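You operate a simulated robot arm through the tools that you are given. There is no shell and no other tool. Be economical: measure what you need, move in short steps, check, and stop when the job is done.

The job below is to be done with a simulated robot arm. You get a single attempt, and the scene is never put back.

JOB
Take the beige box from the bench fifty-seven and put it on top of the white binder. Take the blue case on the bench fifty-seven and put it away on the third red shelf from the top. Put the teal mug on the white pad on the top of the grey cart. Take the blue wrench from the desk fifty-six and leave it on the shelf under desk sixty-two. Put two of the black knobs from the bench twenty-six on the pale blue mat. Put two of the silver cans from the bench twenty-six on the shelf under bench twenty-six. Do these in any order. Set down upright: beige box, blue case, teal mug, silver can.

It is judged by the outcome, as a careful person would: the job done as asked, and still so three seconds after it is handed in. It fails if anything else is knocked over, pushed out of place, dropped, spilled or broken.

ROBOT AND FRAMES
A 7-joint arm with a two-finger parallel gripper on a trunk, on a base that drives. Base frame: it is fixed to the floor where the robot stands at the start and does not move with it; the origin is under the middle of the robot, x ahead of it, y to its left, z up; the surface under the hand at the start is at about z = 0.78. Lengths are in m, angles in degrees, forces in N, time in s.
With the tool pointing down near the work surface it reaches from about 0.4 to 0.76 m from the robot's upright axis, wherever it stands. Its first joint turns from -143.0 to 143.0 degrees. Places, roughly: beige box [0.75, 0, 0.75]; black knob (3x3x3 cm) [-1.8, 4.6, 0.8]; blue case [1, 0.5, 0.75]; blue wrench (16x6x3 cm) [5.1, 3.5, 0.8]; pale blue mat [2.6, 3.8, 0.8]; shelf under bench twenty-six [-0.8, 4.7, 0.3]; shelf under desk sixty-two [6.2, 4.1, 0.3]; silver can [-1.75, 5, 0.75]; teal mug (12x8x10 cm) [5.1, 3.7, 0.8]; third red shelf [1.5, 7.3, 1.1]; white binder [1, -0.25, 0.75]; white pad [2.5, 4.25, 0.5]. Payload 3 kg.
Tool frame: the origin (TCP) lies between the finger pads and is the grasp point; the fingertips stand 0.03 m ahead of it; z points along the fingers, y is the line along which they close. The gripper opens to 0.11 m. The fingers are 0.02 m wide and 0.01 m thick; the gripper's body (0.048 by 0.112 m) begins 0.055 m behind the TCP.
Orientation is told as [roll, pitch, yaw] about the base's x, y, z axes, in that order, counted from this pose: with the fingers straight down and closing along the base's y, the tool's x points along the base's -x, its y along +y and its z along -z.

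CONTROLS
- The arm moves only by the tool arm_command. Its arguments are lists of equal length, an entry for each row: "delta_pos": the shift along the base's x, y, z in m, a list of three; "rotation": the turn, a rotation vector about the base's x, y, z in degrees, a list of three; "claw": the closure, from 0 (fully open) to 1 (shut). In form: {"delta_pos": [[dx, dy, dz], ...], "rotation": [[rx, ry, rz], ...], "claw": [claw, ...]}. A call has 1 to 20 rows; each row shifts and turns the commanded pose from where the row before left it. Rows are played at 5 a second. More than 0.05 m and 8.6 degrees between two rows, or a gripper value outside its range, and nothing of the call is played. A pose out of reach is approached as far as the arm can. The call stops where the force on the tool passes 40 N (or 10 N more than at its start, if that is more) or the arm is blocked; 0.2 s more then pass. Each finger travels about 0.108 m/s and halts on what it meets, pressing with about 27 N; the grip force reading is that of the motor and also rises with nothing between the fingers. The clock runs only during rows and for 0.2 s after the last one: add rows that do not move to give the fingers time. It gives the time, the measured TCP pose, the force on the tool (base axes), the opening and the grip force at its end, in the units of the frame above (readings bear some noise), with the torque about the TCP (base axes, N m) and any sound that the robot's microphone picked up, and new pictures: "pictures" is both (left out), scene, wrist or none.
- Cameras (640 x 400 px; columns grow to the right, rows downward): "scene" is now at [0.1628, -0.0068, 1.5163]; the picture's right is [-0.06, -1.00, -0.00], its down [-0.65, 0.04, -0.76] and it looks along [0.76, -0.04, -0.65] (base axes); focal length 280 px, centre (320, 200). "wrist" rides on the gripper at [0.072, 0.017, -0.103] in the tool frame; the picture's right is [-0.23, 0.97, 0.00], its down [-0.76, -0.18, -0.62] and it looks along [-0.61, -0.14, 0.78] (tool axes); focal length 222 px, centre (320, 200). There is no depth. A picture from a camera that has moved, and an enlarged one, comes with that camera's place and axes in the base frame and with its lens.
- lift_body(by): slides the trunk up (or, below 0, down) by that many m; the arm and the scene camera ride with it, the base frame stays. It gives what a move gives, with no picture.
- steer(legs): drives the robot by 1 to 6 legs, each [ahead, left, turn to the left] in m, m and degrees, along the robot's own axes; the way and the turn of a leg run together, so that a leg with both is an arc; at most 1.5 m and 180 degrees a leg. The arm and the cameras ride along, it lands a little off, and it stops where it bumps. It gives what a move gives, and a new picture of the scene camera.
- aim_head(pan, tilt): turns the head with the scene camera to pan (to the left, within 86 degrees either way) and tilt (down, from -29 to 69), counted from straight ahead of the robot. It gives what a move gives, and a new picture of the scene camera.
- enlarge(camera, box): a new picture of the part [left, top, right, bottom] of that camera's present view, enlarged. It takes no simulated time.
- finish_job(): hands the job in; it is judged then, once.

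Work in short steps. Places have to be worked out from the pictures, the camera data and where the tool is seen: move nearer, look again, correct. Check each grasp and each placing, and mend what went wrong. You have 483 turns and 360 pictures in all, those below and enlarged ones among them. Open the gripper and draw the arm clear of the work before you hand the job in, unless the task says otherwise; then end with one line.

The tools are called by a JSON object that holds its "method" and its "body". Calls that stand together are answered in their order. arm_command: Moves the arm, as the interface text tells. Its arguments: {"type":"object","properties":{"delta_pos":{"type":"array","items":{"type":"array","items":{"type":"number"}}},"rotation":{"type":"array","items":{"type":"array","items":{"type":"number"}}},"claw":{"type":"array","items":{"type":"number"}},"pictures":{"type":"string","enum":["both","scene","wrist","none"]}},"required":["delta_pos","rotation","claw"]} The other tools are called the same way: lift_body (by) slides the trunk up or down; steer (legs) drives the base; aim_head (pan, tilt) turns the head that bears the scene camera; enlarge (camera, box) takes an enlarged picture of a part of a camera's view; finish_job () hands the job in.

At the start:

```text
time_s: 0.0
eef_pos: [0.7396, -0.1779, 1.0997]
tool_rot: [0.1, 0.0, 0.0]
ft_force: [-0.4, -0.2, -0.4]
ft_torque: [0.03, 0.01, 0.01]
grip_width: 0.1102
gripper_force: 0.1
trunk travel left (down, up): [-0.629, 0.261]
robot x, y, heading: [0.0009, 0.0033, -0.1]
head pan, tilt: [-3.2, 40.7]
```

scene: 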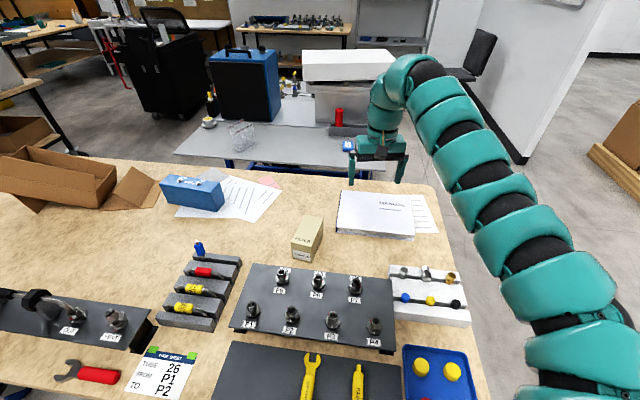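
wrist: 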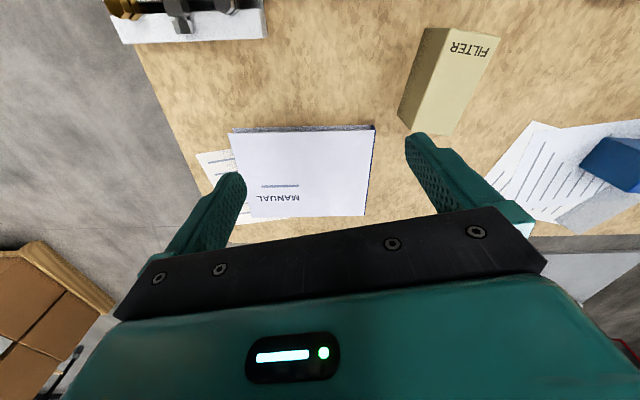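

I'll start by taking a closer look at the box, the binder and the case.

{"method": "enlarge", "body": {"camera": "scene", "box": [150, 150, 450, 340]}}

{"method": "enlarge", "body": {"camera": "wrist", "box": [200, 0, 640, 250]}}

```text
2.11 times, centred on (300, 245) of scene
camera zoom: at [0.1628, -0.0068, 1.5163], right [-0.06, -1.0, 0.0], down [-0.65, 0.04, -0.76], along [0.76, -0.04, -0.65], focal length 589 px, centre (362, 105)
```

zoom: 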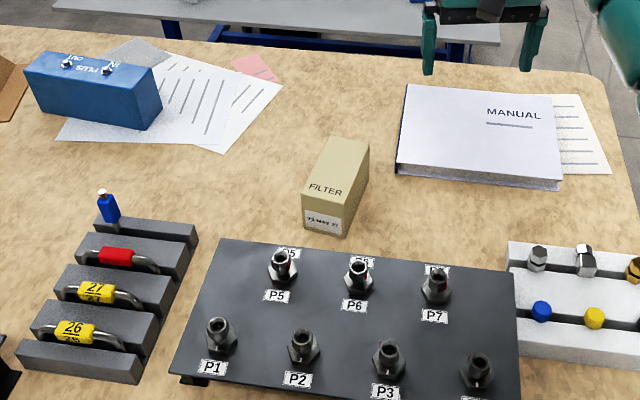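

```text
1.45 times, centred on (420, 125) of wrist
camera zoom: at [0.6651, -0.1622, 1.203], right [0.23, 0.97, 0.0], down [0.76, -0.18, 0.62], along [0.61, -0.14, -0.78], focal length 323 px, centre (174, 309)
```

zoom: 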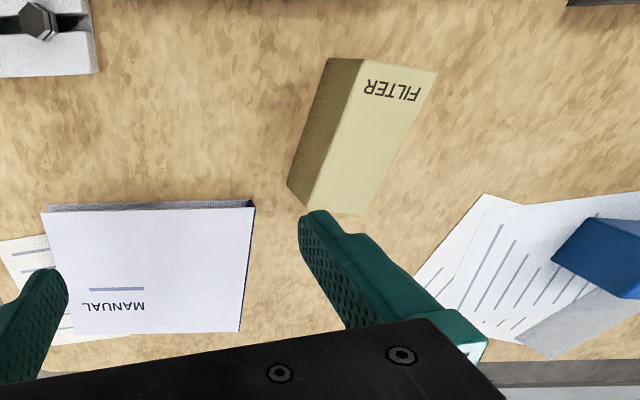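

The box centre is at about (0.78, 0.0), yawed about -20°, 0.065 wide and with its top at about 0.86. I'll look around to see the bench edges and the free floor.

{"method": "aim_head", "body": {"pan": 0, "tilt": 69}}

{"method": "aim_head", "body": {"pan": 60, "tilt": 30}}

{"method": "aim_head", "body": {"pan": 20, "tilt": 10}}

{"method": "aim_head", "body": {"pan": -60, "tilt": 40}}

```text
time_s: 0.9
eef_pos: [0.7396, -0.1785, 1.0997]
tool_rot: [0.0, 0.0, -0.2]
ft_force: [0.5, -0.7, 0.3]
ft_torque: [-0.02, 0.03, 0.01]
grip_width: 0.1101
gripper_force: 0.1
trunk travel left (down, up): [-0.629, 0.261]
robot x, y, heading: [0.0004, -0.0005, 0.0]
head pan, tilt: [0.0, 68.8]
camera scene: at [0.1344, -0.0022, 1.4813], right [0.0, -1.0, 0.0], down [-0.93, 0.0, -0.36], along [0.36, 0.0, -0.93], focal length 280 px, centre (320, 200)
```

scene: 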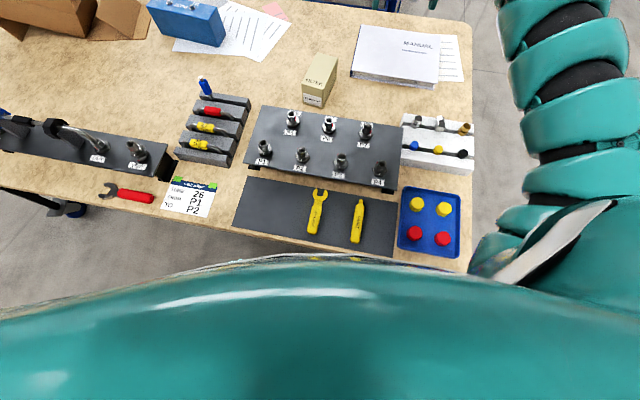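

```text
time_s: 2.2
eef_pos: [0.7389, -0.1792, 1.0996]
tool_rot: [0.0, 0.0, -0.1]
ft_force: [-0.4, 0.8, 0.5]
ft_torque: [-0.01, -0.01, 0.01]
grip_width: 0.11
gripper_force: 0.0
trunk travel left (down, up): [-0.629, 0.261]
robot x, y, heading: [-0.002, -0.0003, -0.1]
head pan, tilt: [60.0, 30.0]
camera scene: at [0.1237, 0.0761, 1.5327], right [0.87, -0.5, 0.0], down [-0.25, -0.43, -0.87], along [0.43, 0.75, -0.5], focal length 280 px, centre (320, 200)
```

scene: 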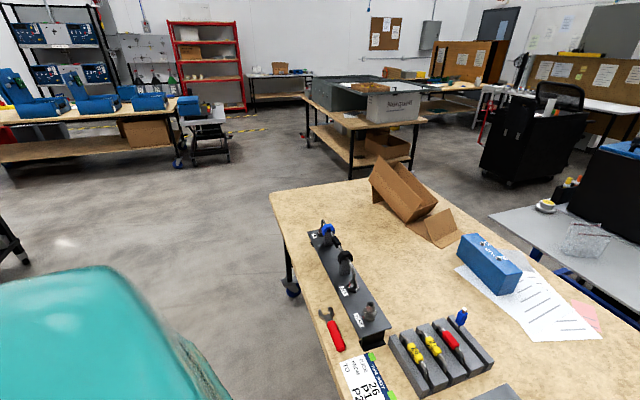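

```text
time_s: 3.3
eef_pos: [0.7395, -0.178, 1.1001]
tool_rot: [0.0, 0.0, -0.1]
ft_force: [-0.1, 0.3, -0.5]
ft_torque: [0.02, 0.0, 0.01]
grip_width: 0.1099
gripper_force: 0.0
trunk travel left (down, up): [-0.629, 0.261]
robot x, y, heading: [-0.0018, 0.002, 0.1]
head pan, tilt: [20.0, 10.0]
camera scene: at [0.1658, 0.0297, 1.565], right [0.34, -0.94, 0.0], down [-0.16, -0.06, -0.98], along [0.93, 0.34, -0.17], focal length 280 px, centre (320, 200)
```

scene: 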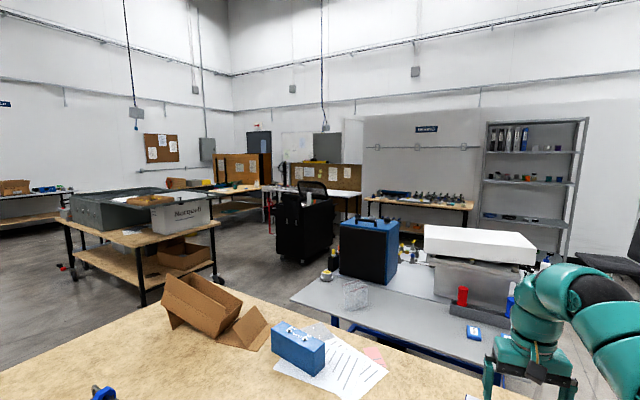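

```text
time_s: 4.8
eef_pos: [0.7385, -0.1773, 1.0993]
tool_rot: [0.1, 0.1, -0.1]
ft_force: [0.4, 0.1, 0.1]
ft_torque: [0.01, 0.0, 0.03]
grip_width: 0.11
gripper_force: 0.0
trunk travel left (down, up): [-0.629, 0.261]
robot x, y, heading: [-0.0025, 0.001, -0.1]
head pan, tilt: [-60.0, 40.0]
camera scene: at [0.121, -0.0758, 1.5174], right [-0.87, -0.5, 0.0], down [-0.32, 0.56, -0.77], along [0.38, -0.66, -0.64], focal length 280 px, centre (320, 200)
```

scene: 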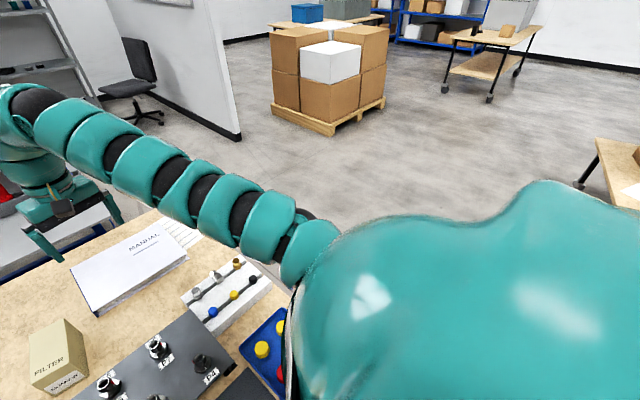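

I'll bring the hand over the box, yaw it to -20°, and test the reach.

{"method": "arm_command", "body": {"delta_pos": [[0.01, 0.045, 0], [0.01, 0.045, 0], [0.01, 0.045, 0], [0.01, 0.043, 0], [0, 0, -0.05], [0, 0, -0.04]], "rotation": [[0, 0, -7], [0, 0, -7], [0, 0, -6], [0, 0, 0], [0, 0, 0], [0, 0, 0]], "claw": [0, 0, 0, 0, 0, 0], "pictures": "wrist"}}

{"method": "aim_head", "body": {"pan": 0, "tilt": 45}}

```text
time_s: 6.2
eef_pos: [0.7744, -0.0203, 1.0098]
tool_rot: [0.0, -0.1, -19.9]
ft_force: [-0.4, -1.4, 0.9]
ft_torque: [-0.03, 0.04, 0.01]
grip_width: 0.11
gripper_force: 0.1
out of reach, approached as far as the arm can: row 4
trunk travel left (down, up): [-0.629, 0.261]
robot x, y, heading: [-0.0007, 0.0028, 0.2]
head pan, tilt: [-60.0, 40.0]
camera wrist: at [0.7092, 0.0198, 1.1128], right [0.55, 0.84, 0.0], down [0.65, -0.43, 0.62], along [0.52, -0.34, -0.78], focal length 222 px, centre (320, 200)
```

wrist: 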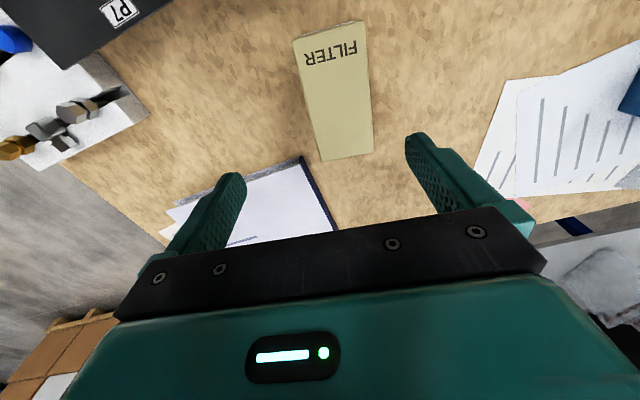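

```text
time_s: 7.5
eef_pos: [0.7727, -0.0218, 1.0095]
tool_rot: [0.0, 0.0, -20.1]
ft_force: [0.5, 0.5, -0.5]
ft_torque: [0.0, 0.05, 0.03]
grip_width: 0.1101
gripper_force: 0.1
trunk travel left (down, up): [-0.629, 0.261]
robot x, y, heading: [-0.0014, -0.0002, -0.2]
head pan, tilt: [0.0, 45.0]
camera scene: at [0.1598, -0.0022, 1.5101], right [0.0, -1.0, 0.0], down [-0.71, 0.0, -0.71], along [0.71, 0.0, -0.71], focal length 280 px, centre (320, 200)
```

scene: 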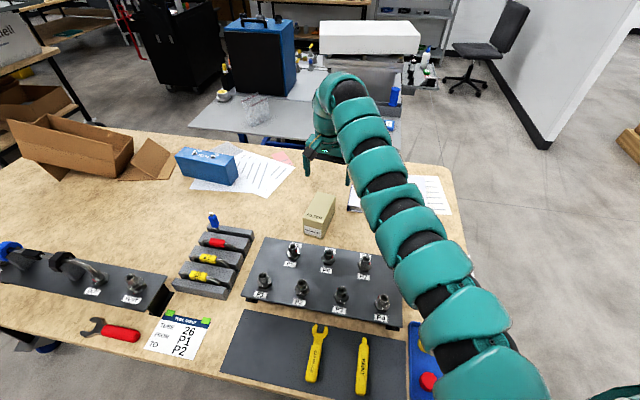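

I'll go for a grasp slightly on the near side of the box's centre, at about (0.75, 0.011). First I'll descend partway and check whether moves start from the measured or the commanded pose.

{"method": "arm_command", "body": {"delta_pos": [[-0.024, 0.032, 0], [0, 0, -0.05], [0, 0, -0.03]], "rotation": [[0, 0, -2], [0, 0, 0], [0, 0, 0]], "claw": [0, 0, 0], "pictures": "wrist"}}

```text
time_s: 8.3
eef_pos: [0.7498, 0.01, 0.9306]
tool_rot: [0.0, 0.1, -22.1]
ft_force: [0.0, -0.1, -0.3]
ft_torque: [0.05, -0.02, -0.02]
grip_width: 0.11
gripper_force: 0.0
trunk travel left (down, up): [-0.629, 0.261]
robot x, y, heading: [0.0001, -0.0001, -0.1]
head pan, tilt: [0.0, 45.0]
camera wrist: at [0.687, 0.0519, 1.0329], right [0.58, 0.82, 0.0], down [0.64, -0.45, 0.62], along [0.51, -0.36, -0.78], focal length 222 px, centre (320, 200)
```

wrist: 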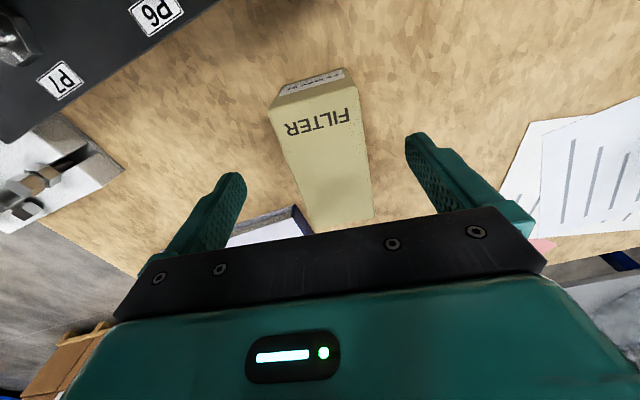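

The fingers are aligned astride the box, so I'll descend and close.

{"method": "arm_command", "body": {"delta_pos": [[0, 0, -0.04], [0, 0, -0.03], [0, 0, -0.022], [0, 0, 0], [0, 0, 0], [0, 0, 0], [0, 0, 0]], "rotation": [[0, 0, 0], [0, 0, 0], [0, 0, 0], [0, 0, 0], [0, 0, 0], [0, 0, 0], [0, 0, 0]], "claw": [0, 0, 0, 0.5, 0.8, 1, 1], "pictures": "both"}}

```text
time_s: 9.9
eef_pos: [0.7492, 0.0099, 0.8375]
tool_rot: [0.0, 0.1, -21.9]
ft_force: [-0.3, -0.4, 0.0]
ft_torque: [0.04, 0.06, 0.01]
grip_width: 0.0683
gripper_force: 27.4
trunk travel left (down, up): [-0.629, 0.261]
robot x, y, heading: [0.0035, -0.0026, -0.3]
head pan, tilt: [0.0, 45.0]
camera scene: at [0.1601, -0.0021, 1.51], right [0.0, -1.0, 0.0], down [-0.71, 0.0, -0.71], along [0.71, 0.0, -0.71], focal length 280 px, centre (320, 200)
camera wrist: at [0.6876, 0.0519, 0.9407], right [0.58, 0.82, 0.0], down [0.64, -0.45, 0.62], along [0.51, -0.36, -0.78], focal length 222 px, centre (320, 200)
```

scene: 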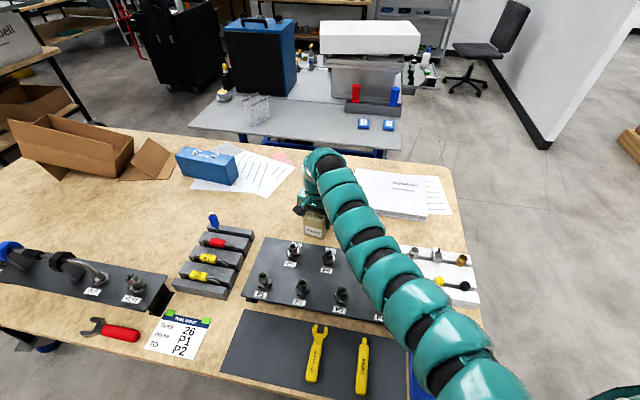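
wrist: 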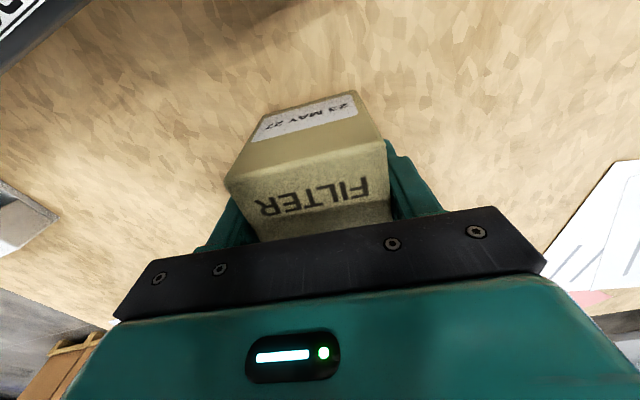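

It's gripped at 0.068. I'll lift it and check it came up level.

{"method": "arm_command", "body": {"delta_pos": [[0, 0, 0.03], [0, 0, 0.05], [-0.02, 0, 0.05], [-0.03, 0, 0.05], [-0.03, 0, 0.04]], "rotation": [[0, 0, 0], [0, 0, 0], [0, 0, 0], [0, 0, 0], [0, 0, 0]], "claw": [1, 1, 1, 1, 1], "pictures": "both"}}

```text
refused: row 3 steps farther than a row can; nothing moved
```

{"method": "arm_command", "body": {"delta_pos": [[0, 0, 0.03], [0, 0, 0.05], [-0.02, 0, 0.045], [-0.03, 0, 0.035], [-0.03, 0, 0.035], [0, 0, 0.03]], "rotation": [[0, 0, 0], [0, 0, 0], [0, 0, 0], [0, 0, 0], [0, 0, 0], [0, 0, 0]], "claw": [1, 1, 1, 1, 1, 1], "pictures": "both"}}

```text
time_s: 11.3
eef_pos: [0.6757, 0.01, 1.0541]
tool_rot: [0.0, 0.1, -22.1]
ft_force: [-0.3, -0.7, -3.0]
ft_torque: [0.02, 0.12, -0.05]
grip_width: 0.0682
gripper_force: 27.1
out of reach, approached as far as the arm can: row 5
trunk travel left (down, up): [-0.629, 0.261]
robot x, y, heading: [0.0012, 0.0008, -0.1]
head pan, tilt: [0.0, 45.0]
camera scene: at [0.1595, -0.0025, 1.5101], right [0.0, -1.0, 0.0], down [-0.71, 0.0, -0.71], along [0.71, 0.0, -0.71], focal length 280 px, centre (320, 200)
camera wrist: at [0.6135, 0.0519, 1.1575], right [0.58, 0.82, 0.0], down [0.64, -0.45, 0.62], along [0.51, -0.36, -0.78], focal length 222 px, centre (320, 200)
```

scene: 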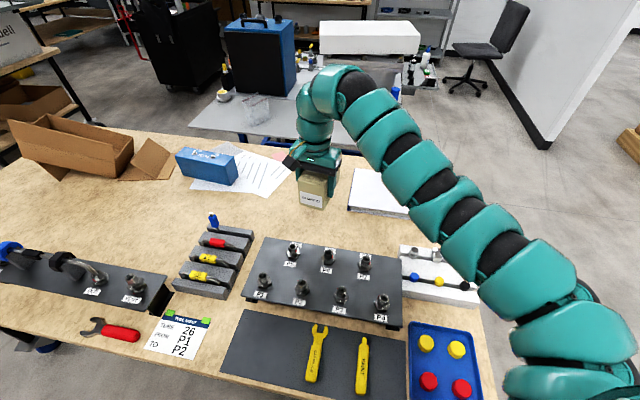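
wrist: 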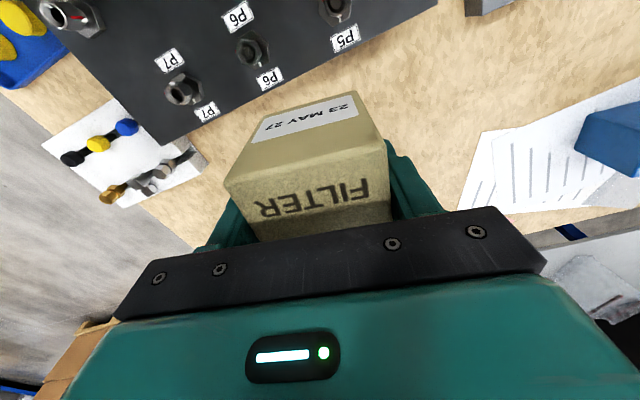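

It's held firmly and weighs about 3 N. I'll drive around to the bench's right side: back first, then right, then ahead.

{"method": "steer", "body": {"legs": [[-0.3, 0, 0], [0, -1.1, 0], [0.6, 0, 0]]}}

```text
time_s: 21.6
eef_pos: [0.963, -1.1144, 1.0532]
tool_rot: [0.0, 0.1, -22.7]
ft_force: [0.9, -0.1, -3.8]
ft_torque: [0.02, 0.12, -0.04]
grip_width: 0.0685
gripper_force: 27.4
trunk travel left (down, up): [-0.629, 0.261]
robot x, y, heading: [0.2839, -1.1201, -0.6]
head pan, tilt: [0.0, 45.0]
camera scene: at [0.4454, -1.1205, 1.51], right [-0.01, -1.0, 0.0], down [-0.71, 0.01, -0.71], along [0.71, -0.01, -0.71], focal length 280 px, centre (320, 200)
```

scene: 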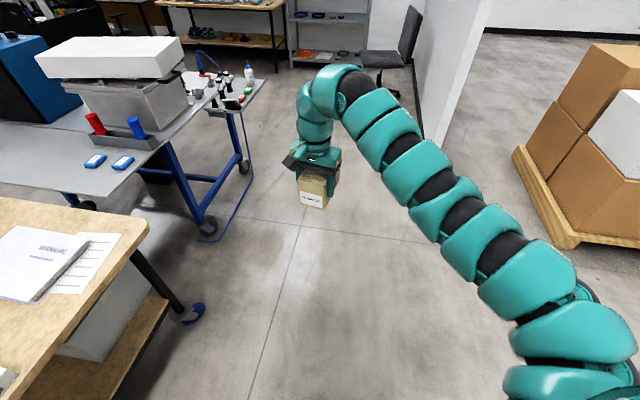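

I'll go ahead to x≈0.84 and turn left to face the bench's right edge.

{"method": "steer", "body": {"legs": [[0.56, 0, 0], [0, 0, 76]]}}

```text
time_s: 28.1
eef_pos: [1.0018, -0.465, 1.0526]
tool_rot: [-0.1, 0.0, 53.6]
ft_force: [-1.0, 0.9, -2.2]
ft_torque: [-0.06, 0.08, 0.03]
grip_width: 0.0682
gripper_force: 27.2
trunk travel left (down, up): [-0.629, 0.261]
robot x, y, heading: [0.8421, -1.1262, 75.6]
head pan, tilt: [0.0, 45.0]
camera scene: at [0.8813, -0.9677, 1.51], right [0.97, -0.25, 0.0], down [-0.18, -0.69, -0.71], along [0.18, 0.68, -0.71], focal length 280 px, centre (320, 200)
```

scene: 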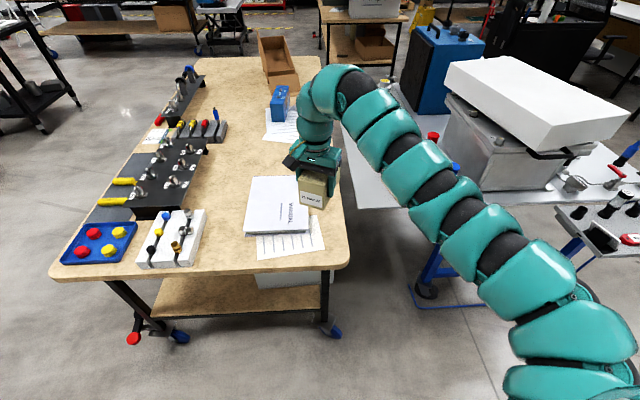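

I have a good view of the binder: its centre is at about (0.91, -0.26). I'll drive 0.2 m closer, turn the box in line with it, and hover above.

{"method": "steer", "body": {"legs": [[0.2, 0, 0]]}}

{"method": "arm_command", "body": {"delta_pos": [[-0.048, 0, 0], [-0.048, -0.01, 0], [-0.048, -0.01, 0], [0, 0, -0.04]], "rotation": [[0, 0, 8], [0, 0, 8], [0, 0, 8], [0, 0, 0]], "claw": [1, 1, 1, 1]}}

```text
time_s: 29.7
eef_pos: [1.0533, -0.2665, 1.0538]
tool_rot: [-0.1, 0.1, 53.4]
ft_force: [-0.1, -0.5, -2.9]
ft_torque: [-0.11, 0.09, -0.03]
grip_width: 0.0683
gripper_force: 26.4
trunk travel left (down, up): [-0.629, 0.261]
robot x, y, heading: [0.8946, -0.9274, 75.6]
head pan, tilt: [0.0, 45.0]
camera scene: at [0.9327, -0.7697, 1.5099], right [0.97, -0.25, 0.0], down [-0.18, -0.69, -0.71], along [0.18, 0.68, -0.71], focal length 280 px, centre (320, 200)
```

scene: 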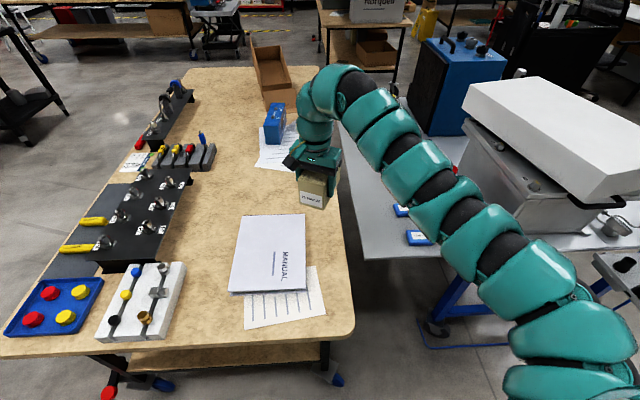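

```text
time_s: 30.7
eef_pos: [0.9097, -0.2868, 1.0121]
tool_rot: [0.2, 0.1, 77.5]
ft_force: [0.2, -0.4, -3.8]
ft_torque: [-0.13, 0.02, -0.02]
grip_width: 0.0682
gripper_force: 27.1
trunk travel left (down, up): [-0.629, 0.261]
robot x, y, heading: [0.8949, -0.925, 75.7]
head pan, tilt: [0.0, 45.0]
camera scene: at [0.9333, -0.7705, 1.5099], right [0.97, -0.25, 0.0], down [-0.18, -0.69, -0.71], along [0.18, 0.68, -0.71], focal length 280 px, centre (320, 200)
camera wrist: at [0.8755, -0.3545, 1.117], right [-0.9, 0.43, 0.0], down [0.34, 0.71, 0.62], along [0.27, 0.56, -0.78], focal length 222 px, centre (320, 200)
```

scene: 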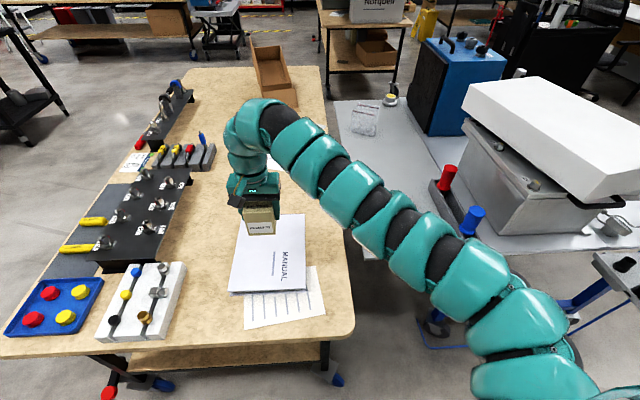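
wrist: 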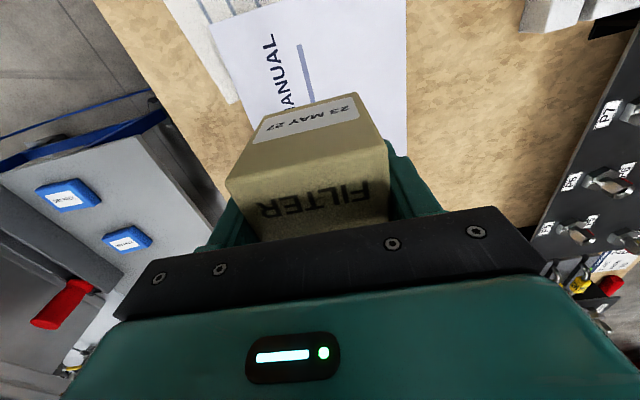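

The box centre sits above the binder's centre at about (0.916, -0.26). I'll descend in stages.

{"method": "arm_command", "body": {"delta_pos": [[0, 0, -0.05], [0, 0, -0.04], [0, 0, -0.02]], "rotation": [[0, 0, 0], [0, 0, 0], [0, 0, 0]], "claw": [1, 1, 1], "pictures": "scene"}}

{"method": "enlarge", "body": {"camera": "scene", "box": [180, 160, 340, 320]}}

```text
time_s: 31.5
eef_pos: [0.9074, -0.288, 0.9037]
tool_rot: [0.1, 0.1, 77.5]
ft_force: [0.5, 0.3, -3.1]
ft_torque: [-0.05, 0.03, -0.03]
grip_width: 0.068
gripper_force: 26.6
trunk travel left (down, up): [-0.629, 0.261]
robot x, y, heading: [0.8943, -0.9269, 75.6]
head pan, tilt: [0.0, 45.0]
camera scene: at [0.9325, -0.7709, 1.51], right [0.97, -0.25, 0.0], down [-0.18, -0.69, -0.71], along [0.18, 0.68, -0.71], focal length 280 px, centre (320, 200)
```

scene: 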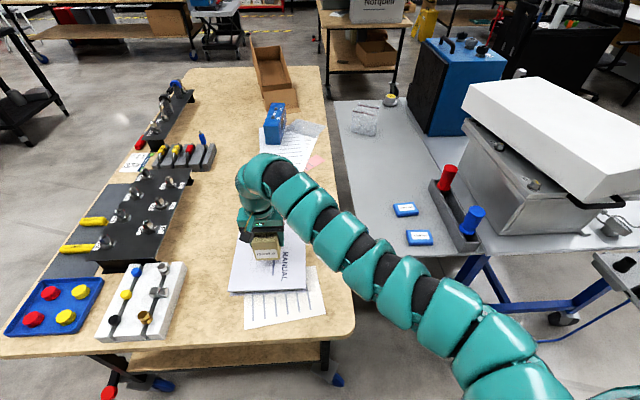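

```text
2.50 times, centred on (260, 240) of scene
camera zoom: at [0.9325, -0.7709, 1.51], right [0.97, -0.25, 0.0], down [-0.18, -0.69, -0.71], along [0.18, 0.68, -0.71], focal length 699 px, centre (470, 100)
```

zoom: 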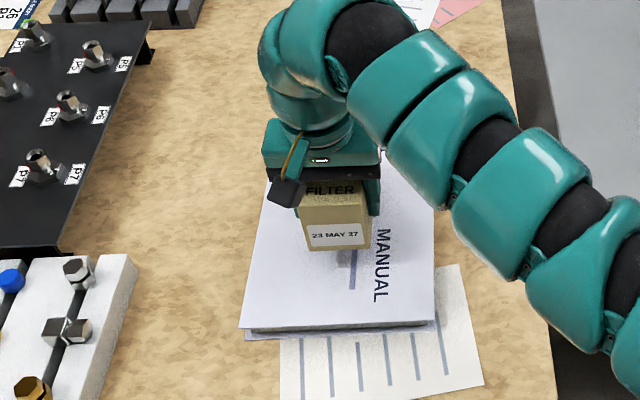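

The box is close to the binder. I'll descend 1 cm at a time and watch the force.

{"method": "arm_command", "body": {"delta_pos": [[0, 0, -0.01], [0, 0, -0.01]], "rotation": [[0, 0, 0], [0, 0, 0]], "claw": [1, 1], "pictures": "none"}}

{"method": "arm_command", "body": {"delta_pos": [[0, 0, -0.007]], "rotation": [[0, 0, 0]], "claw": [1], "pictures": "none"}}

```text
time_s: 32.1
eef_pos: [0.9078, -0.2879, 0.8848]
tool_rot: [0.0, 0.0, 77.5]
ft_force: [0.4, -0.3, -3.3]
ft_torque: [-0.11, -0.01, -0.02]
grip_width: 0.0683
gripper_force: 27.1
trunk travel left (down, up): [-0.629, 0.261]
robot x, y, heading: [0.896, -0.9254, 75.6]
head pan, tilt: [0.0, 45.0]
```

```text
time_s: 32.5
eef_pos: [0.9087, -0.2887, 0.8768]
tool_rot: [0.0, 0.0, 77.5]
ft_force: [-0.5, -0.4, -3.6]
ft_torque: [-0.09, 0.03, 0.01]
grip_width: 0.0682
gripper_force: 26.8
trunk travel left (down, up): [-0.629, 0.261]
robot x, y, heading: [0.8939, -0.9275, 75.5]
head pan, tilt: [0.0, 45.0]
```

No contact yet, so I'll keep going in small steps.

{"method": "arm_command", "body": {"delta_pos": [[0, 0, -0.005]], "rotation": [[0, 0, 0]], "claw": [1], "pictures": "none"}}

{"method": "arm_command", "body": {"delta_pos": [[0, 0, -0.005]], "rotation": [[0, 0, 0]], "claw": [1], "pictures": "none"}}

{"method": "arm_command", "body": {"delta_pos": [[0, 0, -0.004]], "rotation": [[0, 0, 0]], "claw": [1], "pictures": "none"}}

```text
time_s: 32.9
eef_pos: [0.9078, -0.287, 0.8723]
tool_rot: [-0.1, 0.1, 77.5]
ft_force: [0.3, 0.6, -2.1]
ft_torque: [-0.16, 0.04, -0.01]
grip_width: 0.0683
gripper_force: 26.7
trunk travel left (down, up): [-0.629, 0.261]
robot x, y, heading: [0.8929, -0.9267, 75.3]
head pan, tilt: [0.0, 45.0]
```

```text
time_s: 33.3
eef_pos: [0.9085, -0.2885, 0.8674]
tool_rot: [0.0, 0.1, 77.6]
ft_force: [0.4, 0.1, -2.5]
ft_torque: [-0.07, 0.01, -0.02]
grip_width: 0.0677
gripper_force: 27.1
trunk travel left (down, up): [-0.629, 0.261]
robot x, y, heading: [0.8962, -0.9292, 75.5]
head pan, tilt: [0.0, 45.0]
```

```text
time_s: 33.7
eef_pos: [0.9084, -0.288, 0.8655]
tool_rot: [0.0, -0.3, 77.4]
ft_force: [1.7, 3.3, 29.0]
ft_torque: [-0.29, -0.31, 0.4]
grip_width: 0.0686
gripper_force: 27.4
trunk travel left (down, up): [-0.629, 0.261]
robot x, y, heading: [0.8947, -0.9269, 75.6]
head pan, tilt: [0.0, 45.0]
```

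Contact with the binder. I'll ease up slightly, open, and withdraw.

{"method": "arm_command", "body": {"delta_pos": [[0, 0, 0.001], [0, 0, 0], [0, 0, 0], [0, 0, 0], [0, 0, 0.05], [0, 0, 0.05], [0, 0, 0.04]], "rotation": [[0, 0, 0], [0, 0, 0], [0, 0, 0], [0, 0, 0], [0, 0, 0], [0, 0, 0], [0, 0, 0]], "claw": [1, 0.3, 0, 0, 0, 0, 0], "pictures": "both"}}

```text
time_s: 35.3
eef_pos: [0.9102, -0.2893, 1.0033]
tool_rot: [0.0, 0.0, 77.5]
ft_force: [-0.2, 0.2, 0.4]
ft_torque: [0.02, -0.04, -0.01]
grip_width: 0.1101
gripper_force: 0.1
trunk travel left (down, up): [-0.629, 0.261]
robot x, y, heading: [0.8945, -0.9243, 75.8]
head pan, tilt: [0.0, 45.0]
camera scene: at [0.932, -0.7717, 1.5102], right [0.97, -0.25, 0.0], down [-0.18, -0.68, -0.71], along [0.18, 0.68, -0.71], focal length 280 px, centre (320, 200)
camera wrist: at [0.8761, -0.3566, 1.1075], right [-0.9, 0.43, 0.0], down [0.34, 0.7, 0.62], along [0.27, 0.56, -0.78], focal length 222 px, centre (320, 200)
```

scene: 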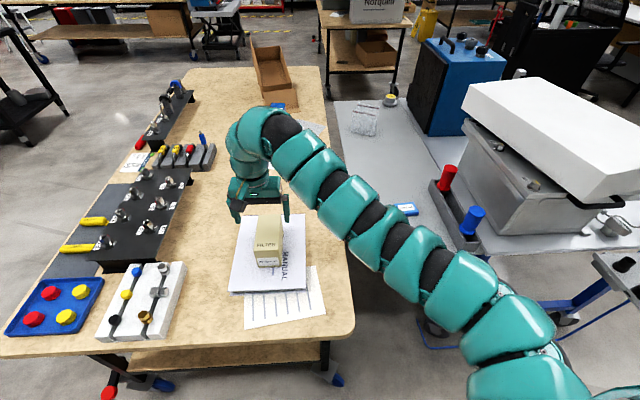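
wrist: 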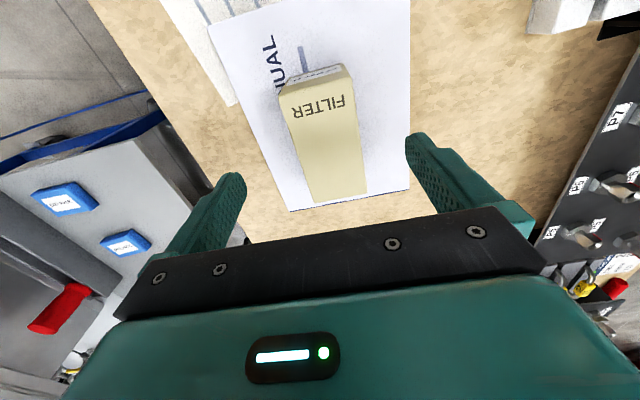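

The box stands well on the binder. Next is the blue case, which lies deep on the bench at about (1.04, 0.445), so I'll test how trunk height changes the tool-down reach here. The arm is clear above.

{"method": "lift_body", "body": {"by": 0.2}}

{"method": "arm_command", "body": {"delta_pos": [[0, 0.04, -0.02], [0, 0.05, 0], [0, 0.04, -0.03], [0, 0.05, 0], [0, 0.04, -0.03], [0, 0.05, 0]], "rotation": [[0, 0, 0], [0, 0, 0], [0, 0, 0], [0, 0, 0], [0, 0, 0], [0, 0, 0]], "claw": [0, 0, 0, 0, 0, 0], "pictures": "scene"}}

```text
time_s: 37.5
eef_pos: [0.9097, -0.2888, 1.2038]
tool_rot: [0.0, 0.1, 77.5]
ft_force: [0.8, 0.7, -0.9]
ft_torque: [0.01, -0.02, 0.02]
grip_width: 0.1099
gripper_force: 0.0
trunk travel left (down, up): [-0.829, 0.061]
robot x, y, heading: [0.8919, -0.9244, 75.5]
head pan, tilt: [0.0, 45.0]
```

```text
time_s: 38.9
eef_pos: [0.9107, -0.189, 1.1748]
tool_rot: [-0.1, -0.1, 77.5]
ft_force: [0.4, -0.7, -0.5]
ft_torque: [0.0, -0.02, -0.03]
grip_width: 0.1097
gripper_force: 0.0
out of reach, approached as far as the arm can: row 3, 4, 5, 6
trunk travel left (down, up): [-0.829, 0.061]
robot x, y, heading: [0.8936, -0.9223, 75.3]
head pan, tilt: [0.0, 45.0]
camera scene: at [0.9328, -0.7714, 1.7101], right [0.97, -0.25, 0.0], down [-0.18, -0.68, -0.71], along [0.18, 0.68, -0.71], focal length 280 px, centre (320, 200)
```

scene: 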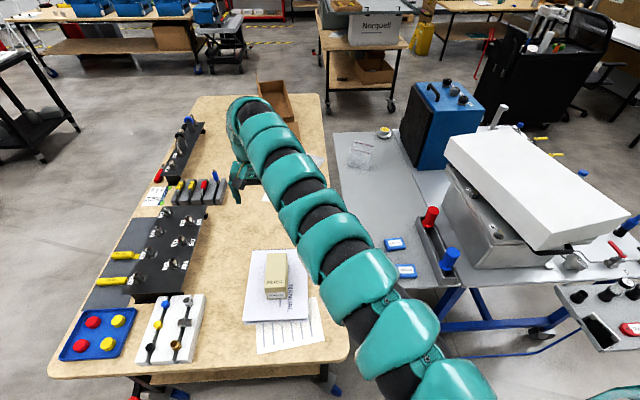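

Raising the trunk didn't help. I'll test the other direction, with the hand higher relative to the shoulder.

{"method": "arm_command", "body": {"delta_pos": [[0, 0, 0.05], [0, 0, 0.05], [0, 0, 0.05], [0, 0, 0.05], [0, 0.05, 0], [0, 0.05, 0], [0, 0.04, 0], [0, 0.04, 0]], "rotation": [[0, 0, 0], [0, 0, 0], [0, 0, 0], [0, 0, 0], [0, 0, 0], [0, 0, 0], [0, 0, 0], [0, 0, 0]], "claw": [0, 0, 0, 0, 0, 0, 0, 0], "pictures": "none"}}

{"method": "arm_command", "body": {"delta_pos": [[0, 0.03, 0.05], [0, 0.03, -0.05], [0, 0.03, -0.05]], "rotation": [[-8, 0, 0], [-8, 0, 0], [-8, 0, 0]], "claw": [0, 0, 0], "pictures": "none"}}

```text
time_s: 40.7
eef_pos: [0.9391, -0.2004, 1.3023]
tool_rot: [-0.1, 0.0, 77.5]
ft_force: [-0.2, -0.1, 0.3]
ft_torque: [-0.02, -0.02, 0.04]
grip_width: 0.1098
gripper_force: 0.1
out of reach, approached as far as the arm can: row 1, 2, 3, 4, 5, 6, 7, 8
trunk travel left (down, up): [-0.829, 0.061]
robot x, y, heading: [0.8931, -0.9291, 75.5]
head pan, tilt: [0.0, 45.0]
```

```text
refused: row 1 steps farther than a row can; nothing moved
```

Tool-down reach tops out at about 0.75. I'll test reach with the tool tilted forward by about 45°.

{"method": "arm_command", "body": {"delta_pos": [[0, 0, 0], [0, 0.02, 0], [0, 0.03, 0], [0, 0.03, 0], [0, 0.04, 0], [0, 0.04, 0], [0, 0.05, 0], [0, 0.05, 0]], "rotation": [[8, 0, 0], [8, 0, 0], [8, 0, 0], [8, 0, 0], [8, 0, 0], [5, 0, 0], [0, 0, 0], [0, 0, 0]], "claw": [0, 0, 0, 0, 0, 0, 0, 0], "pictures": "scene"}}

```text
time_s: 42.5
eef_pos: [0.9394, -0.0183, 1.2997]
tool_rot: [12.3, -43.7, 72.5]
ft_force: [-0.7, 0.4, 0.1]
ft_torque: [0.0, 0.0, 0.01]
grip_width: 0.1101
gripper_force: 0.0
out of reach, approached as far as the arm can: row 7, 8
trunk travel left (down, up): [-0.829, 0.061]
robot x, y, heading: [0.8919, -0.9282, 75.6]
head pan, tilt: [0.0, 45.0]
camera scene: at [0.932, -0.7707, 1.71], right [0.97, -0.25, 0.0], down [-0.18, -0.69, -0.71], along [0.18, 0.68, -0.71], focal length 280 px, centre (320, 200)
```

scene: 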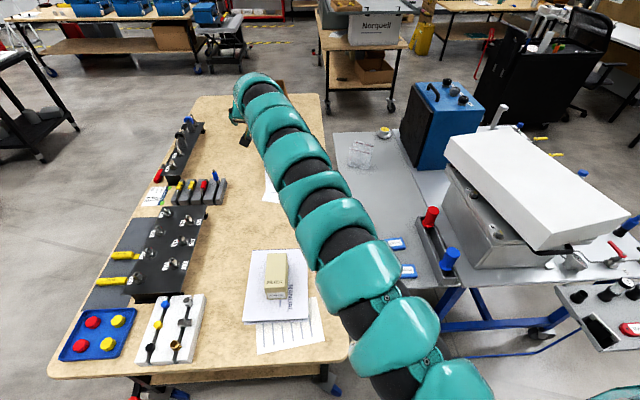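

With a 45° tilt the reach is about 0.91. The case has to be gripped across its narrow side, so the best stance is behind the bench, just left of the grey cart. I'll retract the arm compactly before driving around.

{"method": "arm_command", "body": {"delta_pos": [[0, -0.04, 0], [0, -0.05, 0], [0, -0.05, 0], [0, -0.05, 0], [0, -0.05, 0], [0, -0.05, 0], [0, -0.05, 0], [0, -0.05, 0]], "rotation": [[-8, 0, 0], [-8, 0, 0], [-8, 0, 0], [-8, 0, 0], [-8, 0, 0], [-5, 0, 0], [0, 0, 0], [0, 0, 0]], "claw": [0, 0, 0, 0, 0, 0, 0, 0], "pictures": "none"}}

{"method": "steer", "body": {"legs": [[-0.35, 0, 0], [0, 0, 14.4], [0, 1.2, 0], [1.5, 0, 0], [1.5, 0, 0]]}}

```text
time_s: 44.3
eef_pos: [0.9316, -0.3098, 1.2787]
tool_rot: [0.0, 0.1, 77.7]
ft_force: [-0.6, 0.2, 0.1]
ft_torque: [0.05, -0.02, -0.01]
grip_width: 0.11
gripper_force: 0.1
out of reach, approached as far as the arm can: row 6, 7, 8
trunk travel left (down, up): [-0.829, 0.061]
robot x, y, heading: [0.8947, -0.9239, 75.5]
head pan, tilt: [0.0, 45.0]
```

```text
time_s: 67.2
eef_pos: [-0.5041, 2.3532, 1.2779]
tool_rot: [-0.1, 0.1, 91.6]
ft_force: [-0.6, -0.9, 0.2]
ft_torque: [0.02, 0.01, -0.01]
grip_width: 0.11
gripper_force: 0.0
trunk travel left (down, up): [-0.829, 0.061]
robot x, y, heading: [-0.3908, 1.7476, 89.5]
head pan, tilt: [0.0, 45.0]
camera scene: at [-0.3926, 1.9047, 1.7101], right [1.0, -0.01, 0.0], down [0.0, -0.71, -0.71], along [0.0, 0.71, -0.71], focal length 280 px, centre (320, 200)
```

scene: 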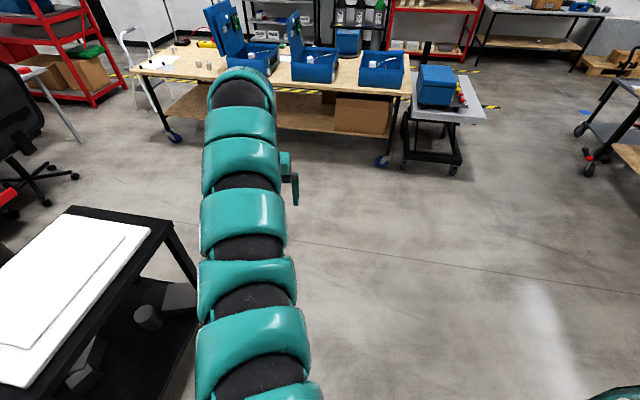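

Clear so far. I'll strafe right, behind the bench's left end, and look toward the bench.

{"method": "steer", "body": {"legs": [[0.1, 0, 0], [0, -1.5, 0]]}}

{"method": "aim_head", "body": {"pan": -86, "tilt": 45}}

```text
time_s: 75.4
eef_pos: [1.0008, 2.449, 1.2785]
tool_rot: [0.0, 0.0, 92.1]
ft_force: [0.7, 0.7, -0.5]
ft_torque: [-0.03, 0.01, -0.03]
grip_width: 0.11
gripper_force: 0.0
trunk travel left (down, up): [-0.829, 0.061]
robot x, y, heading: [1.1127, 1.8432, 89.9]
head pan, tilt: [0.0, 45.0]
camera scene: at [1.1145, 2.0024, 1.7101], right [1.0, 0.0, 0.0], down [0.0, -0.71, -0.71], along [0.0, 0.71, -0.71], focal length 280 px, centre (320, 200)
```

scene: 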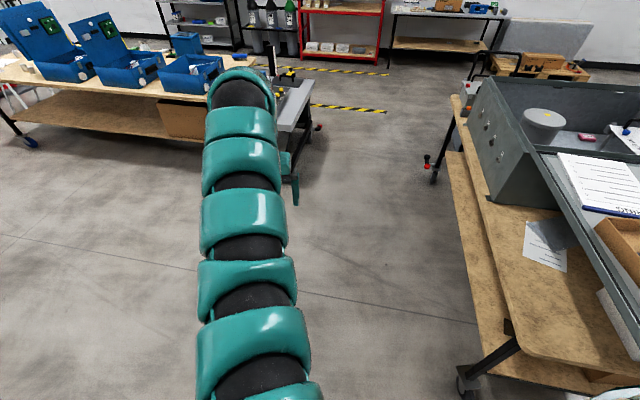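

```text
time_s: 77.0
eef_pos: [0.9992, 2.4506, 1.2797]
tool_rot: [-0.1, 0.0, 92.1]
ft_force: [0.3, -0.4, 0.2]
ft_torque: [0.02, 0.0, -0.03]
grip_width: 0.1102
gripper_force: 0.1
trunk travel left (down, up): [-0.829, 0.061]
robot x, y, heading: [1.1167, 1.8433, 90.1]
head pan, tilt: [-85.9, 45.0]
camera scene: at [1.1955, 1.9271, 1.7101], right [0.07, -1.0, 0.0], down [-0.71, -0.05, -0.71], along [0.71, 0.05, -0.71], focal length 280 px, centre (320, 200)
```

scene: 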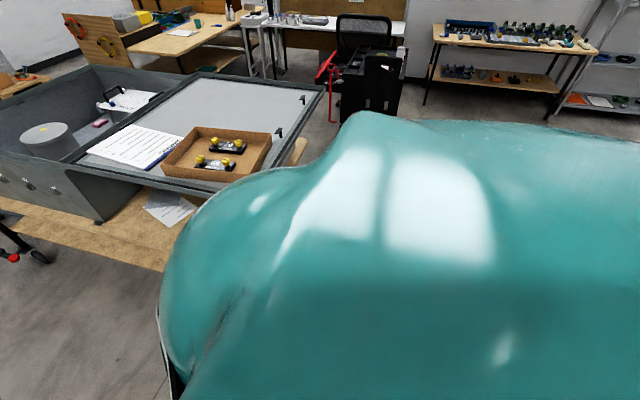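

I'll turn left to face the bench from here.

{"method": "steer", "body": {"legs": [[0, 0, 150]]}}

{"method": "aim_head", "body": {"pan": 40, "tilt": 45}}

```text
time_s: 83.6
eef_pos: [0.9137, 1.2589, 1.2786]
tool_rot: [0.1, 0.1, -117.8]
ft_force: [-1.0, 1.1, 0.6]
ft_torque: [0.02, -0.03, -0.01]
grip_width: 0.1102
gripper_force: 0.0
trunk travel left (down, up): [-0.829, 0.061]
robot x, y, heading: [1.1201, 1.8452, -120.0]
head pan, tilt: [-85.9, 45.0]
camera scene: at [1.0015, 1.8068, 1.7101], right [0.43, 0.9, 0.0], down [0.64, -0.31, -0.71], along [-0.64, 0.31, -0.71], focal length 280 px, centre (320, 200)
```

scene: 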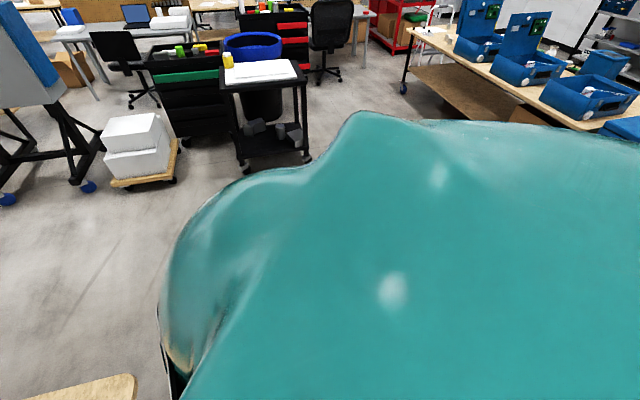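

```text
time_s: 85.7
eef_pos: [0.9147, 1.2588, 1.2798]
tool_rot: [0.0, 0.1, -117.8]
ft_force: [0.1, -0.2, 0.5]
ft_torque: [0.0, -0.01, 0.01]
grip_width: 0.1099
gripper_force: 0.1
trunk travel left (down, up): [-0.829, 0.061]
robot x, y, heading: [1.1186, 1.8414, -119.9]
head pan, tilt: [40.0, 45.0]
camera scene: at [1.089, 1.6914, 1.7101], right [-0.98, -0.18, 0.0], down [-0.12, 0.7, -0.71], along [0.12, -0.7, -0.71], focal length 280 px, centre (320, 200)
```

scene: 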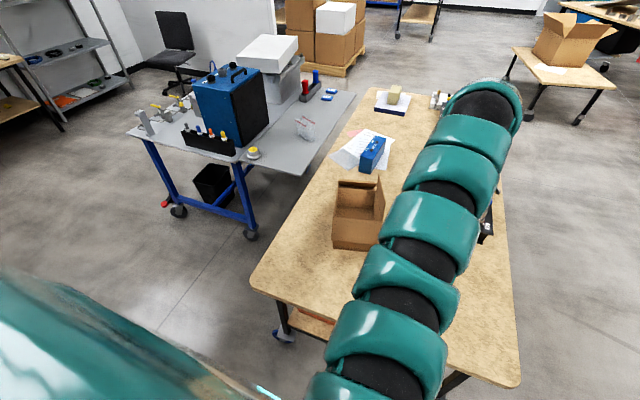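

This is a very good view: there is a pocket behind the bench at about (1.63, 0.89), 0.74 m from the case. I'll enlarge the case.

{"method": "enlarge", "body": {"camera": "scene", "box": [310, 110, 430, 260]}}

```text
2.67 times, centred on (370, 185) of scene
camera zoom: at [1.089, 1.6914, 1.7101], right [-0.98, -0.18, 0.0], down [-0.12, 0.7, -0.71], along [0.12, -0.7, -0.71], focal length 746 px, centre (187, 240)
```

zoom: 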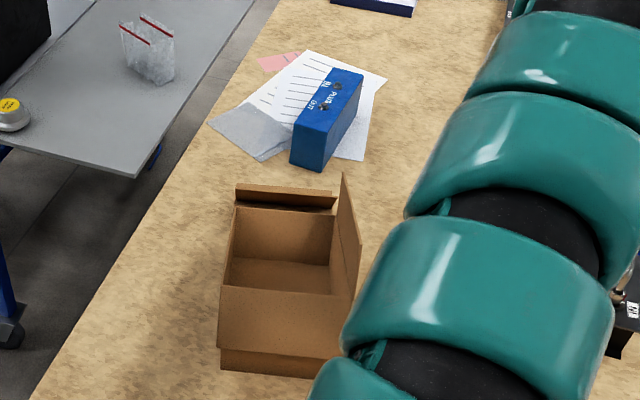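

I'll turn to face the case, then go to the pocket by a waypoint that clears the bench corner.

{"method": "steer", "body": {"legs": [[0, 0, -24], [-0.364, 0.624, 0], [0.25, 0.228, 0]]}}

{"method": "aim_head", "body": {"pan": 30, "tilt": 60}}

```text
time_s: 92.7
eef_pos: [1.2932, 0.7969, 1.2791]
tool_rot: [0.0, 0.1, -143.7]
ft_force: [-0.5, -1.0, -1.0]
ft_torque: [0.03, 0.02, -0.01]
grip_width: 0.11
gripper_force: 0.1
trunk travel left (down, up): [-0.829, 0.061]
robot x, y, heading: [1.731, 1.2338, -145.7]
head pan, tilt: [40.0, 45.0]
camera scene: at [1.6407, 1.1089, 1.7102], right [-0.96, 0.27, 0.0], down [0.19, 0.68, -0.71], along [-0.19, -0.68, -0.71], focal length 280 px, centre (320, 200)
```

scene: 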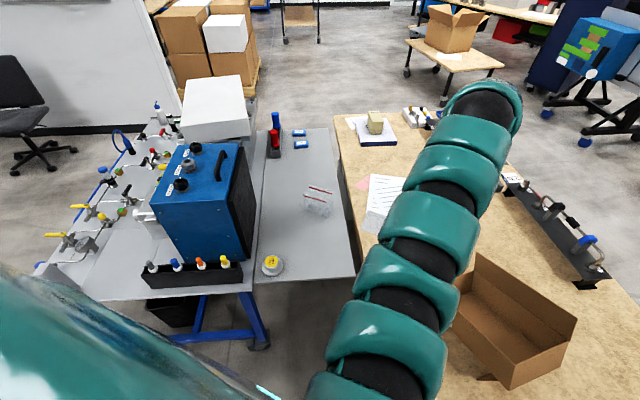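

```text
time_s: 93.4
eef_pos: [1.294, 0.7972, 1.2777]
tool_rot: [0.1, 0.0, -143.7]
ft_force: [-0.5, 0.5, -0.4]
ft_torque: [-0.01, -0.01, -0.03]
grip_width: 0.11
gripper_force: 0.1
trunk travel left (down, up): [-0.829, 0.061]
robot x, y, heading: [1.7293, 1.2348, -145.6]
head pan, tilt: [30.0, 60.0]
camera scene: at [1.6338, 1.1277, 1.6907], right [-0.9, 0.43, 0.0], down [0.37, 0.78, -0.5], along [-0.22, -0.45, -0.87], focal length 280 px, centre (320, 200)
```

scene: 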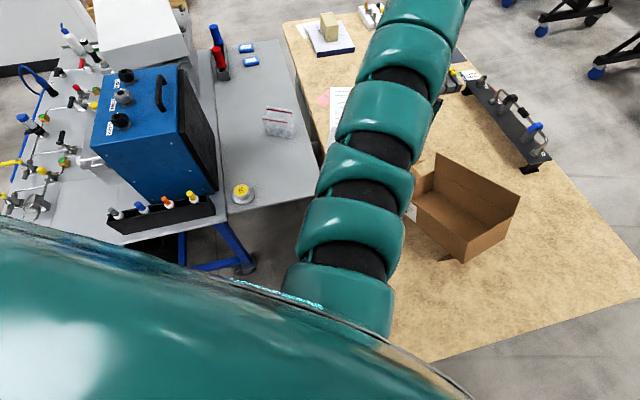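

It's clear so far. I'll take the last step into the pocket.

{"method": "steer", "body": {"legs": [[0.13, 0.12, 0], [0.13, 0.115, 0]]}}

```text
time_s: 96.0
eef_pos: [1.2111, 0.4564, 1.2792]
tool_rot: [0.0, 0.1, -143.7]
ft_force: [-0.2, 0.0, 0.6]
ft_torque: [-0.02, 0.01, 0.0]
grip_width: 0.1099
gripper_force: 0.1
trunk travel left (down, up): [-0.829, 0.061]
robot x, y, heading: [1.6435, 0.8953, -145.7]
head pan, tilt: [30.0, 60.0]
camera scene: at [1.551, 0.7866, 1.6906], right [-0.9, 0.43, 0.0], down [0.37, 0.78, -0.5], along [-0.22, -0.45, -0.87], focal length 280 px, centre (320, 200)
```

scene: 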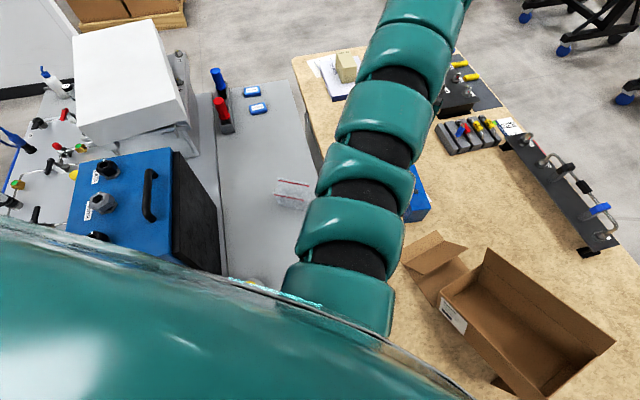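

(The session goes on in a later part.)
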